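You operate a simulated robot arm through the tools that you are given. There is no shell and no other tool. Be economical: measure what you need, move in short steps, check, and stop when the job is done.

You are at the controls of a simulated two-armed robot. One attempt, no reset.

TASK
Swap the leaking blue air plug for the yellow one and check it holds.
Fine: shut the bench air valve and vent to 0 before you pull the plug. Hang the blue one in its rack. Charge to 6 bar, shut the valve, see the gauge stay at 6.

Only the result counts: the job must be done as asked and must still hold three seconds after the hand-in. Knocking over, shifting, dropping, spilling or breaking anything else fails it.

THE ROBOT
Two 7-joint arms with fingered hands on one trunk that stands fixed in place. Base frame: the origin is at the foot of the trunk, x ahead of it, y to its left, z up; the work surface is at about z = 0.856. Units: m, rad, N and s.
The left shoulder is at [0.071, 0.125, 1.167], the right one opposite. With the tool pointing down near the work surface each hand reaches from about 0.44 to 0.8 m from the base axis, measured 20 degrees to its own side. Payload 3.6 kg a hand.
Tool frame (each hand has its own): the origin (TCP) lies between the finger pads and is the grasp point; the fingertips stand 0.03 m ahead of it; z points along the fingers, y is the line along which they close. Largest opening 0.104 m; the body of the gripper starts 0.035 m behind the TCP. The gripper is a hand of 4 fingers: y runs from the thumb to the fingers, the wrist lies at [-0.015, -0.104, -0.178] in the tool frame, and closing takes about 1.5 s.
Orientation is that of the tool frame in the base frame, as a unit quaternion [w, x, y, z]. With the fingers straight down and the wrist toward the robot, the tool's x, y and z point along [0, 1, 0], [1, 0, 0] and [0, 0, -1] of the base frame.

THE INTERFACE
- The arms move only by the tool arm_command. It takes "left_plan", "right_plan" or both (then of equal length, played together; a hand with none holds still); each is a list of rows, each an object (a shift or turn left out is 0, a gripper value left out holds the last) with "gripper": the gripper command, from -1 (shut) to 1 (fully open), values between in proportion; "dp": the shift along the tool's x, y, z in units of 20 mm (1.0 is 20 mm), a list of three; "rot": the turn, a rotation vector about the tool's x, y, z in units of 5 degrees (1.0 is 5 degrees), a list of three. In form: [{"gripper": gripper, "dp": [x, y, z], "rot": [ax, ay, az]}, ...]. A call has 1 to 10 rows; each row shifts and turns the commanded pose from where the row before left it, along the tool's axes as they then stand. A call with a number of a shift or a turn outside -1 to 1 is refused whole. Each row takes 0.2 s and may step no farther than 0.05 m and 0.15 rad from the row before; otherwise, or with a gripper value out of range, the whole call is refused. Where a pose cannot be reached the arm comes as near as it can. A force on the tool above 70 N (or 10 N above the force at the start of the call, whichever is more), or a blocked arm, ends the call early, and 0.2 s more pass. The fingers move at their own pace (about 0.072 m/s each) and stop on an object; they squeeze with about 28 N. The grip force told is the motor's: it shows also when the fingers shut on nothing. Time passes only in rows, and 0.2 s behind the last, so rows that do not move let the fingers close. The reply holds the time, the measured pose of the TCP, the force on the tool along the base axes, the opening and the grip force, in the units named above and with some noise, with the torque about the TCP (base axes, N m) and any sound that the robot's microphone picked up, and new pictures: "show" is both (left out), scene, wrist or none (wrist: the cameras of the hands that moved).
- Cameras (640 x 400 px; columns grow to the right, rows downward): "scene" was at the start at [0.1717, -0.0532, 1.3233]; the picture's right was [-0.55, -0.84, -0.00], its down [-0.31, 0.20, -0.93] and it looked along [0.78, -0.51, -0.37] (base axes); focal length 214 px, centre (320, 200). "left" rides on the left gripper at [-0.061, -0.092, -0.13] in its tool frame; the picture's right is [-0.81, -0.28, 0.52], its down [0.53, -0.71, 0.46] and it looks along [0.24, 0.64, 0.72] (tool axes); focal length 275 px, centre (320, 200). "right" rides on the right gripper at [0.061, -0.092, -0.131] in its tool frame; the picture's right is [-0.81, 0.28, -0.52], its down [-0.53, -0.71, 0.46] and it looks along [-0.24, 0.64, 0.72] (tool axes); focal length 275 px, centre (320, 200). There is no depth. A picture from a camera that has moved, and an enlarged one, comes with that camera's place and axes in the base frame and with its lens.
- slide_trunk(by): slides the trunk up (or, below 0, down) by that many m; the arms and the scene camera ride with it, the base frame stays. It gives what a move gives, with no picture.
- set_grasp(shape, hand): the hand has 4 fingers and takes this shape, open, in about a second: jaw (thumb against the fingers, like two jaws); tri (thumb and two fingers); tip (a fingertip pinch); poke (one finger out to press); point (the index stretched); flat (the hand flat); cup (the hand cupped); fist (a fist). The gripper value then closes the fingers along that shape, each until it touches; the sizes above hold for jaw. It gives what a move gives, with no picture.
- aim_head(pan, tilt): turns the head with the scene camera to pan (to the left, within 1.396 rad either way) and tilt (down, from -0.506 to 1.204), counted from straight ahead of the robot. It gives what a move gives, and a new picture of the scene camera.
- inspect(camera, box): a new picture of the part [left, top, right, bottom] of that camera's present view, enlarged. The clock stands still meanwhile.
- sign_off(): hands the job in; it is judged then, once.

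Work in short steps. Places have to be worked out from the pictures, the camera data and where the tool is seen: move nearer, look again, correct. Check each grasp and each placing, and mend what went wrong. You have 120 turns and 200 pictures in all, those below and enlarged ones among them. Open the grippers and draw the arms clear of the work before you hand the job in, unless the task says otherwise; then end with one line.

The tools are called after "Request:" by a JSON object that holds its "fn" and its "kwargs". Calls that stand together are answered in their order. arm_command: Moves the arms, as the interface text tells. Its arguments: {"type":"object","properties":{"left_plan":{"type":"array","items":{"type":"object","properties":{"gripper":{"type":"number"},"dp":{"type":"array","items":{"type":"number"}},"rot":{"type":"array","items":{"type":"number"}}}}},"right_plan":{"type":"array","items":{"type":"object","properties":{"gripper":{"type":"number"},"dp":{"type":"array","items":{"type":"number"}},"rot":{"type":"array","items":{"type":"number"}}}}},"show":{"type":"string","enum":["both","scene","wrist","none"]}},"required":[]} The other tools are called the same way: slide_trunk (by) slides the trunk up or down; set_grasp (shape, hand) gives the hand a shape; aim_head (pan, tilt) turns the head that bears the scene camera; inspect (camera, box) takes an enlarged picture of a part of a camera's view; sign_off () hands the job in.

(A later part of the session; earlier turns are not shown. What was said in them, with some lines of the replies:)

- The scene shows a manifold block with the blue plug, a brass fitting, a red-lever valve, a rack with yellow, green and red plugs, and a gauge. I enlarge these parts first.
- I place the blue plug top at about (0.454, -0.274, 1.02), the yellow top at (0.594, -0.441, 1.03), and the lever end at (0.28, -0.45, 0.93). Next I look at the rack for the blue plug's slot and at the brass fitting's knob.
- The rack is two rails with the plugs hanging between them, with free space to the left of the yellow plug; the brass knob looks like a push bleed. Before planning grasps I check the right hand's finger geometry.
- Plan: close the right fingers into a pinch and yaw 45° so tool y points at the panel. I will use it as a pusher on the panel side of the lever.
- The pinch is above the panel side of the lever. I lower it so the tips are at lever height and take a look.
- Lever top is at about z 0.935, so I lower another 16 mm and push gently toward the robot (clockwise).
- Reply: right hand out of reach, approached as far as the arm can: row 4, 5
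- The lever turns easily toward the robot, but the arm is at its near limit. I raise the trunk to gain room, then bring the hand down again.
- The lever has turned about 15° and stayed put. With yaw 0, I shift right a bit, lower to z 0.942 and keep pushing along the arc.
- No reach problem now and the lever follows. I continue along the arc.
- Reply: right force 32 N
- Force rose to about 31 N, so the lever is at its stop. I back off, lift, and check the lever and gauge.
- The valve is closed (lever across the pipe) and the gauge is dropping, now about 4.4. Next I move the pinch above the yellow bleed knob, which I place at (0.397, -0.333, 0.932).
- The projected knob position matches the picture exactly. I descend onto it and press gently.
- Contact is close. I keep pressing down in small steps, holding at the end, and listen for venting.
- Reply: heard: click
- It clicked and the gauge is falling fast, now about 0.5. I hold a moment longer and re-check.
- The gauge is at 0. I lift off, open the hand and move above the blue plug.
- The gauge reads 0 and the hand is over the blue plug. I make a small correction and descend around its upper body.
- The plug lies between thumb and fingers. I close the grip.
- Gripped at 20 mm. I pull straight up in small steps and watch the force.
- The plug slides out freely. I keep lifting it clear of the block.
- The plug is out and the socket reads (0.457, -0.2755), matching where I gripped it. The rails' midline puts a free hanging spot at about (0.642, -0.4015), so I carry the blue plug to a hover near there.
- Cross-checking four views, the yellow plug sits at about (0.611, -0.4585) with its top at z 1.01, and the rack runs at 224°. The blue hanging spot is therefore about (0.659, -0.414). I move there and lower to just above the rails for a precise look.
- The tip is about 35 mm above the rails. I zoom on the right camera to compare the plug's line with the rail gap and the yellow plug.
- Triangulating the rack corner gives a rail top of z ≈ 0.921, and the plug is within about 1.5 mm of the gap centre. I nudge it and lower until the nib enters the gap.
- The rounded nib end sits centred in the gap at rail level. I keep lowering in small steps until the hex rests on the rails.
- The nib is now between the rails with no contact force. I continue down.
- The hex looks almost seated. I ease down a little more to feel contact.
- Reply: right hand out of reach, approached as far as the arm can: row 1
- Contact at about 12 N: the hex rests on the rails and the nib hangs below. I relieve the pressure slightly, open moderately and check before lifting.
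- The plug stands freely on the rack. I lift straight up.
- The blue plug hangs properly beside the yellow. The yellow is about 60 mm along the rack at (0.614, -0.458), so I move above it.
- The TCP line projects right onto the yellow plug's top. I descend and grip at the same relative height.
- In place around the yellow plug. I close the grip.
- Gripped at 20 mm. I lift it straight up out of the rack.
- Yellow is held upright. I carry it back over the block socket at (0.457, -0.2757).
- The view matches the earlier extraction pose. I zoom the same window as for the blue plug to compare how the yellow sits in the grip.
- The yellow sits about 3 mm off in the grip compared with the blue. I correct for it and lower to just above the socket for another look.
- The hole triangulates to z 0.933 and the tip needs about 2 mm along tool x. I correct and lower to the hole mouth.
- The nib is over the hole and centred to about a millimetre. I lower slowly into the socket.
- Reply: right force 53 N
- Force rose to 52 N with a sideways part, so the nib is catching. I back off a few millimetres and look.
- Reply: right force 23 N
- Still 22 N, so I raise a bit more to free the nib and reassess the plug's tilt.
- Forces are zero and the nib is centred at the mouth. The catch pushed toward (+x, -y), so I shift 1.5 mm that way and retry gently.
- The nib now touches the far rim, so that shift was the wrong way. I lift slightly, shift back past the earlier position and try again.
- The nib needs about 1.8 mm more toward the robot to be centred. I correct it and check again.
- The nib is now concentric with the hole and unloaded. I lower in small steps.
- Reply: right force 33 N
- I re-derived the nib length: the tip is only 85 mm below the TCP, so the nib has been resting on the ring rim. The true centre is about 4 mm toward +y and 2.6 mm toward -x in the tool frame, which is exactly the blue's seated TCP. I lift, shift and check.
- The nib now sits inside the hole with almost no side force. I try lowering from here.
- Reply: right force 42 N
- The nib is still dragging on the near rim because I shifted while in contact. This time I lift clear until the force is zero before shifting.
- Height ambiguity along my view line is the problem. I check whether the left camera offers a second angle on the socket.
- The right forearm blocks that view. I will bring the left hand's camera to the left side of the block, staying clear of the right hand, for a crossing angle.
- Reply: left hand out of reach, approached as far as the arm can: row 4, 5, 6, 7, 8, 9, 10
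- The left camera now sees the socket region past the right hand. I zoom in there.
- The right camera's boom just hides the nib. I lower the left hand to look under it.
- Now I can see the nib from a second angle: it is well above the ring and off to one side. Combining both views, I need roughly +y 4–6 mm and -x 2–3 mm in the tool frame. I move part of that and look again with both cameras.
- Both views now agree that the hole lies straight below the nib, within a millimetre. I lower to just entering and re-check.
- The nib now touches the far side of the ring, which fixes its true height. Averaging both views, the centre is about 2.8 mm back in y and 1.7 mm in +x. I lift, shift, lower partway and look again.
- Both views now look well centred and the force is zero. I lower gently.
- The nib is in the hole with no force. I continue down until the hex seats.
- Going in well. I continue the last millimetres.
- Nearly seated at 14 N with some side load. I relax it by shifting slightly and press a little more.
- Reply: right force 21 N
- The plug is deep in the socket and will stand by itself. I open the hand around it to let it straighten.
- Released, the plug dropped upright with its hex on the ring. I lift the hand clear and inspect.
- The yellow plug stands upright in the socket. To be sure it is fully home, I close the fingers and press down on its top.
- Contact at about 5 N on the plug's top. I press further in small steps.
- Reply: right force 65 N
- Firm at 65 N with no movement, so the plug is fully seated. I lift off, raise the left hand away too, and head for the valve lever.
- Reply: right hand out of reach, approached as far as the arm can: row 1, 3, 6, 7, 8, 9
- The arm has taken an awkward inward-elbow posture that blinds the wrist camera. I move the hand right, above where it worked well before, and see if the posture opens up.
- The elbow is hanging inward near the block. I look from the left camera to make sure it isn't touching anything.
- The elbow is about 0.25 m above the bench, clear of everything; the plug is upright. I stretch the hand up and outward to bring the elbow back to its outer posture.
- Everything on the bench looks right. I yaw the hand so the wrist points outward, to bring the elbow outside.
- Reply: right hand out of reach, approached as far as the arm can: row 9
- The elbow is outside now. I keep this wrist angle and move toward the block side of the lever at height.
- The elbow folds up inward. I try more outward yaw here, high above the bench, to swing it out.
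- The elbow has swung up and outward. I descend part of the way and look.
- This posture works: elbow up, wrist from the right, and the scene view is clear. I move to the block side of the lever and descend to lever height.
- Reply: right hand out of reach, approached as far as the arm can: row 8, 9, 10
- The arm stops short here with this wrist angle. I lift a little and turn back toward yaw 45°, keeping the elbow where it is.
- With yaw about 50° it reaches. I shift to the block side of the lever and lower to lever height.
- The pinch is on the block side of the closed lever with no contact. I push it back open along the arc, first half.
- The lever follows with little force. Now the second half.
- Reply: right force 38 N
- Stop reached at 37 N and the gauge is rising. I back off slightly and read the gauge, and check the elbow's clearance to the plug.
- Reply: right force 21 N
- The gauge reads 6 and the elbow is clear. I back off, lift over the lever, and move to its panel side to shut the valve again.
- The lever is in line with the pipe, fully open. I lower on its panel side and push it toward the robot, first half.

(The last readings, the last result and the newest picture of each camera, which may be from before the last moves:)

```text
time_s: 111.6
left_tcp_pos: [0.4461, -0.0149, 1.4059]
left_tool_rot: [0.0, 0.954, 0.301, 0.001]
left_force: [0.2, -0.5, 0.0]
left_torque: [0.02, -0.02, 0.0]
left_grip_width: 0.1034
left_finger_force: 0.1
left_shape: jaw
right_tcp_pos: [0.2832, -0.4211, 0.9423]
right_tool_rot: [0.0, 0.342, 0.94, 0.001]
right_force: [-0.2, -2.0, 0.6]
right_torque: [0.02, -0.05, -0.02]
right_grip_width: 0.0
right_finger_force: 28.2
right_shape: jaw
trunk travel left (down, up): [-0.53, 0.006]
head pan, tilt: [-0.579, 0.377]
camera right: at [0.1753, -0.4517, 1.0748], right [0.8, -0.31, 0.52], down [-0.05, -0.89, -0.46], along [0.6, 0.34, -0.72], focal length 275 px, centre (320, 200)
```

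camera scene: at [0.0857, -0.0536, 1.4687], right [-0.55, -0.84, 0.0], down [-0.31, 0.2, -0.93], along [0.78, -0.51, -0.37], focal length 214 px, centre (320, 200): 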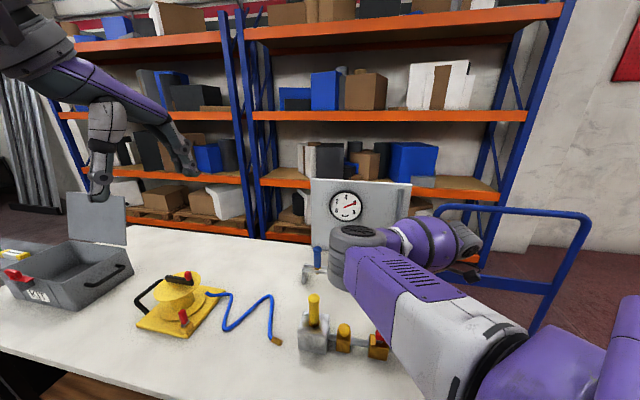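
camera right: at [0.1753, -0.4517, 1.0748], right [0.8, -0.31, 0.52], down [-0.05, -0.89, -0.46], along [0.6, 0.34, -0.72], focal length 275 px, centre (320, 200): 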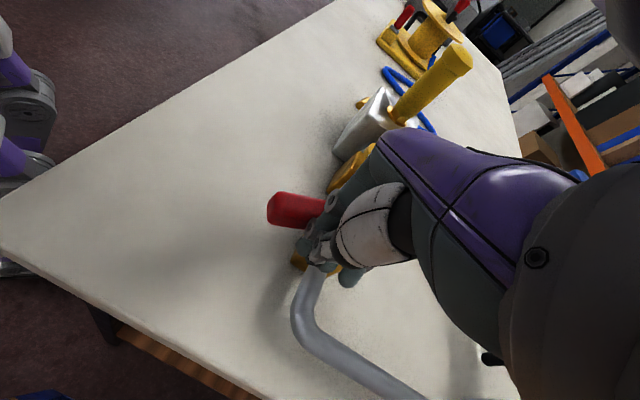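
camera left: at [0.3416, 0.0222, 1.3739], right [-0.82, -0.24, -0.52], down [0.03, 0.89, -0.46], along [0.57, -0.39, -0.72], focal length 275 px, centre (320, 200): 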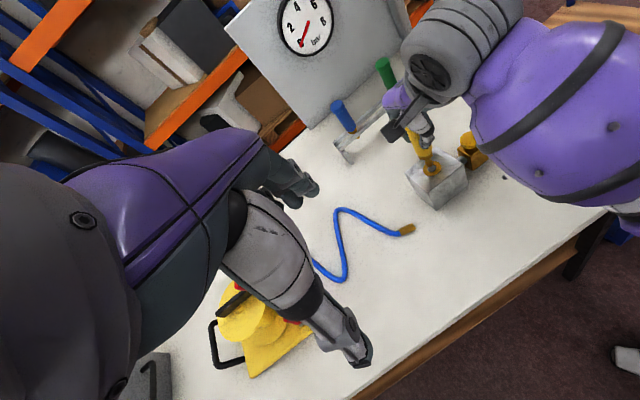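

The lever follows. I push the second half until it meets its stop.

Request:
{"fn": "arm_command", "kwargs": {"right_plan": [{"dp": [0.45, 0.3, 0]}, {"dp": [0.45, 0.3, 0]}, {"dp": [0.3, 0.4, 0]}, {"dp": [0.3, 0.45, 0]}, {"dp": [0.3, 0.45, 0]}], "show": "wrist"}}

```text
time_s: 112.8
left_tcp_pos: [0.442, -0.0208, 1.4065]
left_tool_rot: [-0.001, 0.954, 0.3, 0.003]
left_force: [0.2, 0.2, 0.4]
left_torque: [0.02, 0.02, 0.02]
left_grip_width: 0.1037
left_finger_force: 0.0
left_shape: jaw
right_tcp_pos: [0.2756, -0.3768, 0.9429]
right_tool_rot: [0.003, 0.345, 0.938, -0.003]
right_force: [-18.3, -39.0, 26.6]
right_torque: [-0.36, -0.29, -0.45]
right_grip_width: 0.0001
right_finger_force: 27.7
right_shape: jaw
trunk travel left (down, up): [-0.53, 0.006]
head pan, tilt: [-0.579, 0.377]
camera right: at [0.1678, -0.4056, 1.0746], right [0.79, -0.31, 0.52], down [-0.05, -0.89, -0.45], along [0.61, 0.33, -0.72], focal length 275 px, centre (320, 200)
```

right: 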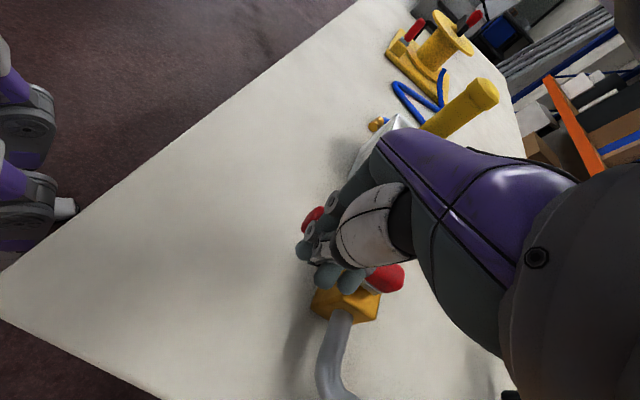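

The stop is reached at the same place as the first closing. I back off, lift clear and check lever and gauge.

Request:
{"fn": "arm_command", "kwargs": {"right_plan": [{"dp": [-0.4, -0.5, 0]}, {"dp": [-0.4, -0.5, -0.2]}, {"dp": [-0.2, -0.3, -0.8]}, {"dp": [0, 0, -1]}, {"dp": [0, 0, -1]}, {"dp": [0, 0, -1]}, {"dp": [0, 0, -1]}, {"dp": [0, 0, -1]}, {"dp": [0, 0, -1]}], "show": "both"}}

Request:
{"fn": "inspect", "kwargs": {"camera": "scene", "box": [300, 170, 390, 230]}}

```text
time_s: 114.8
left_tcp_pos: [0.446, -0.0161, 1.4049]
left_tool_rot: [0.0, 0.954, 0.301, 0.0]
left_force: [0.3, 0.3, -0.4]
left_torque: [0.0, -0.01, 0.03]
left_grip_width: 0.1036
left_finger_force: 0.1
left_shape: jaw
right_tcp_pos: [0.2755, -0.4017, 1.0824]
right_tool_rot: [0.001, 0.343, 0.939, 0.001]
right_force: [0.4, -0.9, -0.1]
right_torque: [0.0, 0.03, -0.01]
right_grip_width: 0.0
right_finger_force: 27.7
right_shape: jaw
trunk travel left (down, up): [-0.53, 0.006]
head pan, tilt: [-0.579, 0.377]
camera scene: at [0.0855, -0.0529, 1.4688], right [-0.55, -0.84, 0.0], down [-0.31, 0.2, -0.93], along [0.78, -0.51, -0.37], focal length 214 px, centre (320, 200)
camera right: at [0.1684, -0.4329, 1.2138], right [0.8, -0.31, 0.52], down [-0.05, -0.89, -0.46], along [0.6, 0.34, -0.72], focal length 275 px, centre (320, 200)
```

scene: 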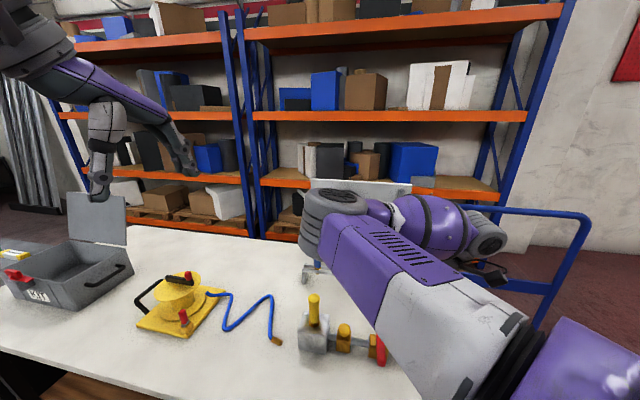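
right: 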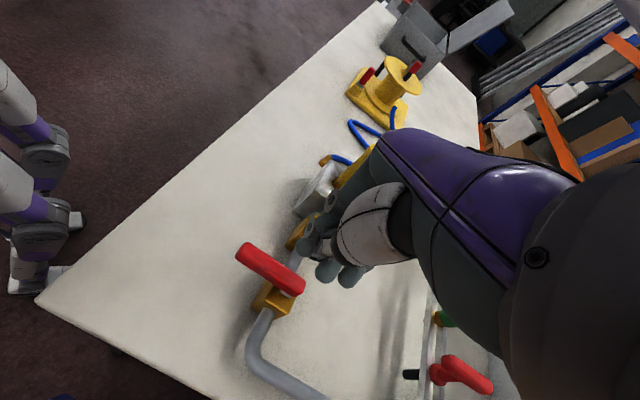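

```text
6.67 times, centred on (345, 200) of scene
camera zoom: at [0.0855, -0.0529, 1.4688], right [-0.55, -0.84, 0.0], down [-0.31, 0.2, -0.93], along [0.78, -0.51, -0.37], focal length 1430 px, centre (153, 200)
```

zoom: 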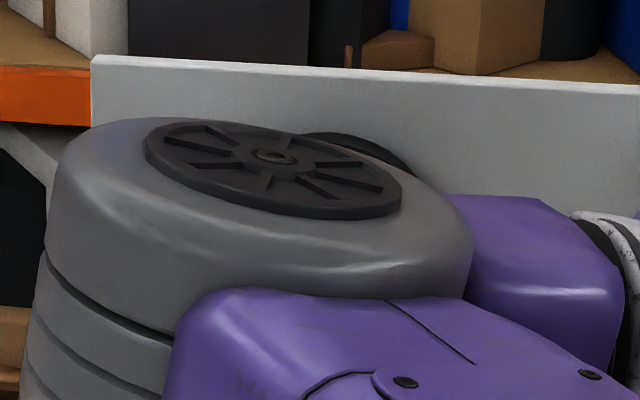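

The valve looks fully closed (lever across the pipe). The elbow hides the gauge, so I draw the right arm out and up, opening the hand.

Request:
{"fn": "arm_command", "kwargs": {"right_plan": [{"dp": [0, 0, -1]}, {"dp": [0, 0, -1]}, {"dp": [-0.85, -0.5, -0.8], "gripper": 0.5}, {"dp": [-0.85, -0.5, -0.8]}, {"dp": [-0.85, -0.5, -0.8]}, {"dp": [-0.85, -0.5, -0.8]}, {"dp": [-0.85, -0.5, -0.8]}, {"dp": [-0.85, -0.5, -0.8]}, {"dp": [-0.85, -0.5, -0.8]}, {"dp": [-0.85, -0.5, -0.8]}], "show": "scene"}}

Request:
{"fn": "inspect", "kwargs": {"camera": "scene", "box": [300, 170, 390, 230]}}

Request:
{"fn": "inspect", "kwargs": {"camera": "scene", "box": [285, 230, 425, 370]}}

```text
time_s: 117.0
left_tcp_pos: [0.446, -0.0165, 1.4046]
left_tool_rot: [0.0, 0.954, 0.301, 0.0]
left_force: [0.5, -0.3, -0.2]
left_torque: [0.02, -0.03, 0.01]
left_grip_width: 0.1037
left_finger_force: 0.1
left_shape: jaw
right_tcp_pos: [0.3311, -0.5529, 1.247]
right_tool_rot: [0.001, 0.341, 0.94, 0.001]
right_force: [0.4, 0.1, 0.8]
right_torque: [0.03, -0.01, -0.02]
right_grip_width: 0.0776
right_finger_force: 0.1
right_shape: jaw
trunk travel left (down, up): [-0.53, 0.006]
head pan, tilt: [-0.579, 0.377]
camera scene: at [0.0852, -0.054, 1.4688], right [-0.55, -0.84, 0.0], down [-0.31, 0.2, -0.93], along [0.78, -0.51, -0.37], focal length 214 px, centre (320, 200)
```

scene: 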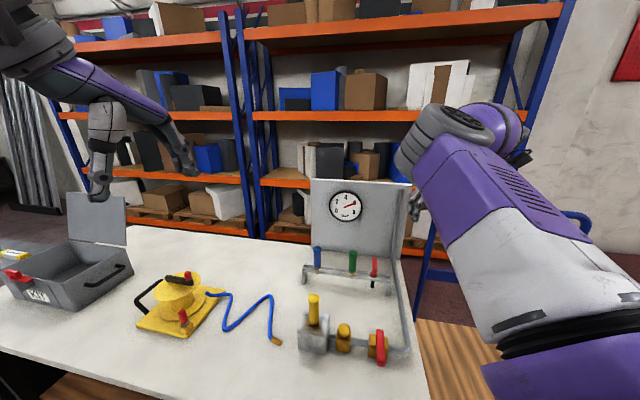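

```text
6.67 times, centred on (345, 200) of scene
camera zoom: at [0.0852, -0.054, 1.4688], right [-0.55, -0.84, 0.0], down [-0.31, 0.2, -0.93], along [0.78, -0.51, -0.37], focal length 1430 px, centre (153, 200)
```

zoom: 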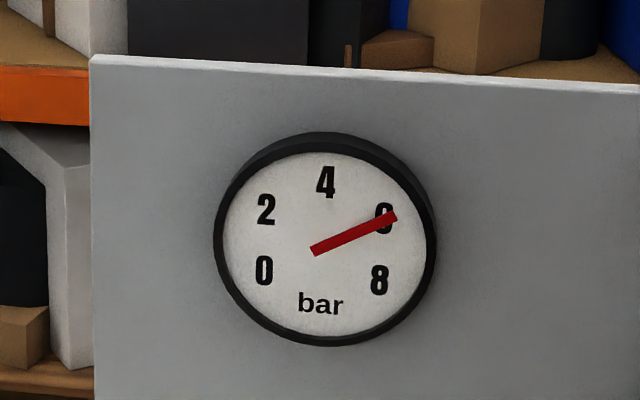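

```text
2.86 times, centred on (355, 300) of scene
camera zoom: at [0.0852, -0.054, 1.4688], right [-0.55, -0.84, 0.0], down [-0.31, 0.2, -0.93], along [0.78, -0.51, -0.37], focal length 613 px, centre (220, -86)
```

zoom: 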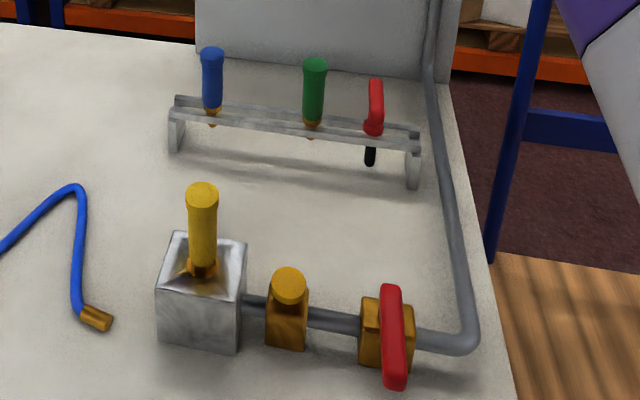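

The gauge reads about 6 with the valve shut, the blue plug is racked, and the yellow plug is seated. I wait a few seconds and read the gauge closer to check it holds.

Request:
{"fn": "inspect", "kwargs": {"camera": "scene", "box": [325, 185, 365, 225]}}

Request:
{"fn": "arm_command", "kwargs": {"right_plan": [{"dp": [0, 0, 0]}, {"dp": [0, 0, 0]}, {"dp": [0, 0, 0]}, {"dp": [0, 0, 0]}, {"dp": [0, 0, 0]}, {"dp": [0, 0, 0]}, {"dp": [0, 0, 0]}, {"dp": [0, 0, 0]}, {"dp": [0, 0, 0]}, {"dp": [0, 0, 0]}], "show": "none"}}

Request:
{"fn": "arm_command", "kwargs": {"right_plan": [{"dp": [0, 0, 0]}, {"dp": [0, 0, 0]}, {"dp": [0, 0, 0]}, {"dp": [0, 0, 0]}, {"dp": [0, 0, 0]}, {"dp": [0, 0, 0]}, {"dp": [0, 0, 0]}, {"dp": [0, 0, 0]}, {"dp": [0, 0, 0]}, {"dp": [0, 0, 0]}], "show": "none"}}

Request:
{"fn": "inspect", "kwargs": {"camera": "scene", "box": [325, 185, 365, 225]}}

```text
10.00 times, centred on (345, 205) of scene
camera zoom: at [0.0852, -0.054, 1.4688], right [-0.55, -0.84, 0.0], down [-0.31, 0.2, -0.93], along [0.78, -0.51, -0.37], focal length 2145 px, centre (70, 150)
```

zoom: 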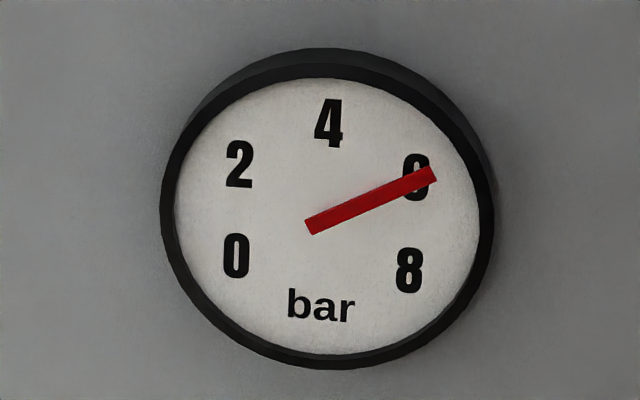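

```text
time_s: 119.2
left_tcp_pos: [0.4458, -0.0144, 1.4061]
left_tool_rot: [0.0, 0.953, 0.302, 0.0]
left_force: [0.0, 0.1, 0.3]
left_torque: [0.02, -0.05, 0.0]
left_grip_width: 0.1038
left_finger_force: 0.0
left_shape: jaw
right_tcp_pos: [0.3321, -0.5518, 1.2486]
right_tool_rot: [0.001, 0.342, 0.94, 0.001]
right_force: [-1.2, -0.6, -0.2]
right_torque: [0.01, -0.02, 0.0]
right_grip_width: 0.078
right_finger_force: 0.1
right_shape: jaw
trunk travel left (down, up): [-0.53, 0.006]
head pan, tilt: [-0.579, 0.377]
```

```text
time_s: 121.4
left_tcp_pos: [0.4458, -0.015, 1.4046]
left_tool_rot: [0.0, 0.953, 0.302, 0.0]
left_force: [-0.7, -0.3, 0.0]
left_torque: [-0.01, 0.0, 0.03]
left_grip_width: 0.1036
left_finger_force: 0.0
left_shape: jaw
right_tcp_pos: [0.3321, -0.553, 1.247]
right_tool_rot: [0.0, 0.342, 0.94, 0.001]
right_force: [-0.3, 0.7, 0.0]
right_torque: [-0.03, 0.0, 0.0]
right_grip_width: 0.0779
right_finger_force: 0.1
right_shape: jaw
trunk travel left (down, up): [-0.53, 0.006]
head pan, tilt: [-0.579, 0.377]
```

```text
10.00 times, centred on (345, 205) of scene
camera zoom: at [0.0856, -0.0531, 1.4688], right [-0.55, -0.84, 0.0], down [-0.31, 0.2, -0.93], along [0.78, -0.51, -0.37], focal length 2145 px, centre (70, 150)
```

zoom: 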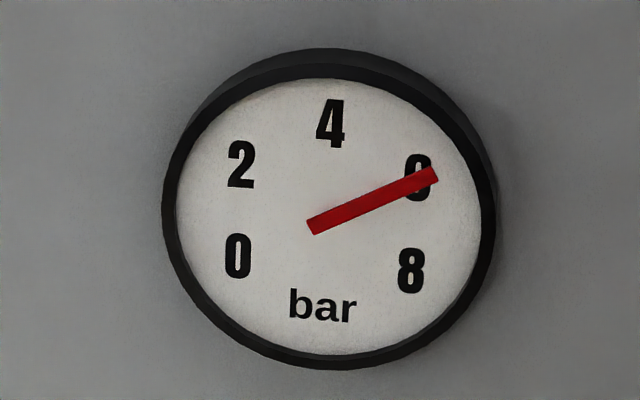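

The needle lies across the centre of the 6 and has not moved for over 4 s. The blue plug is hanging in the rack, both hands are open and clear, so I hand in.

Request:
{"fn": "sign_off", "kwargs": {}}

```text
The job is handed in.
```

The yellow plug is in, the blue plug hangs in the rack, the valve is shut and the gauge held at 6 bar for over 4 s before I handed the job in.
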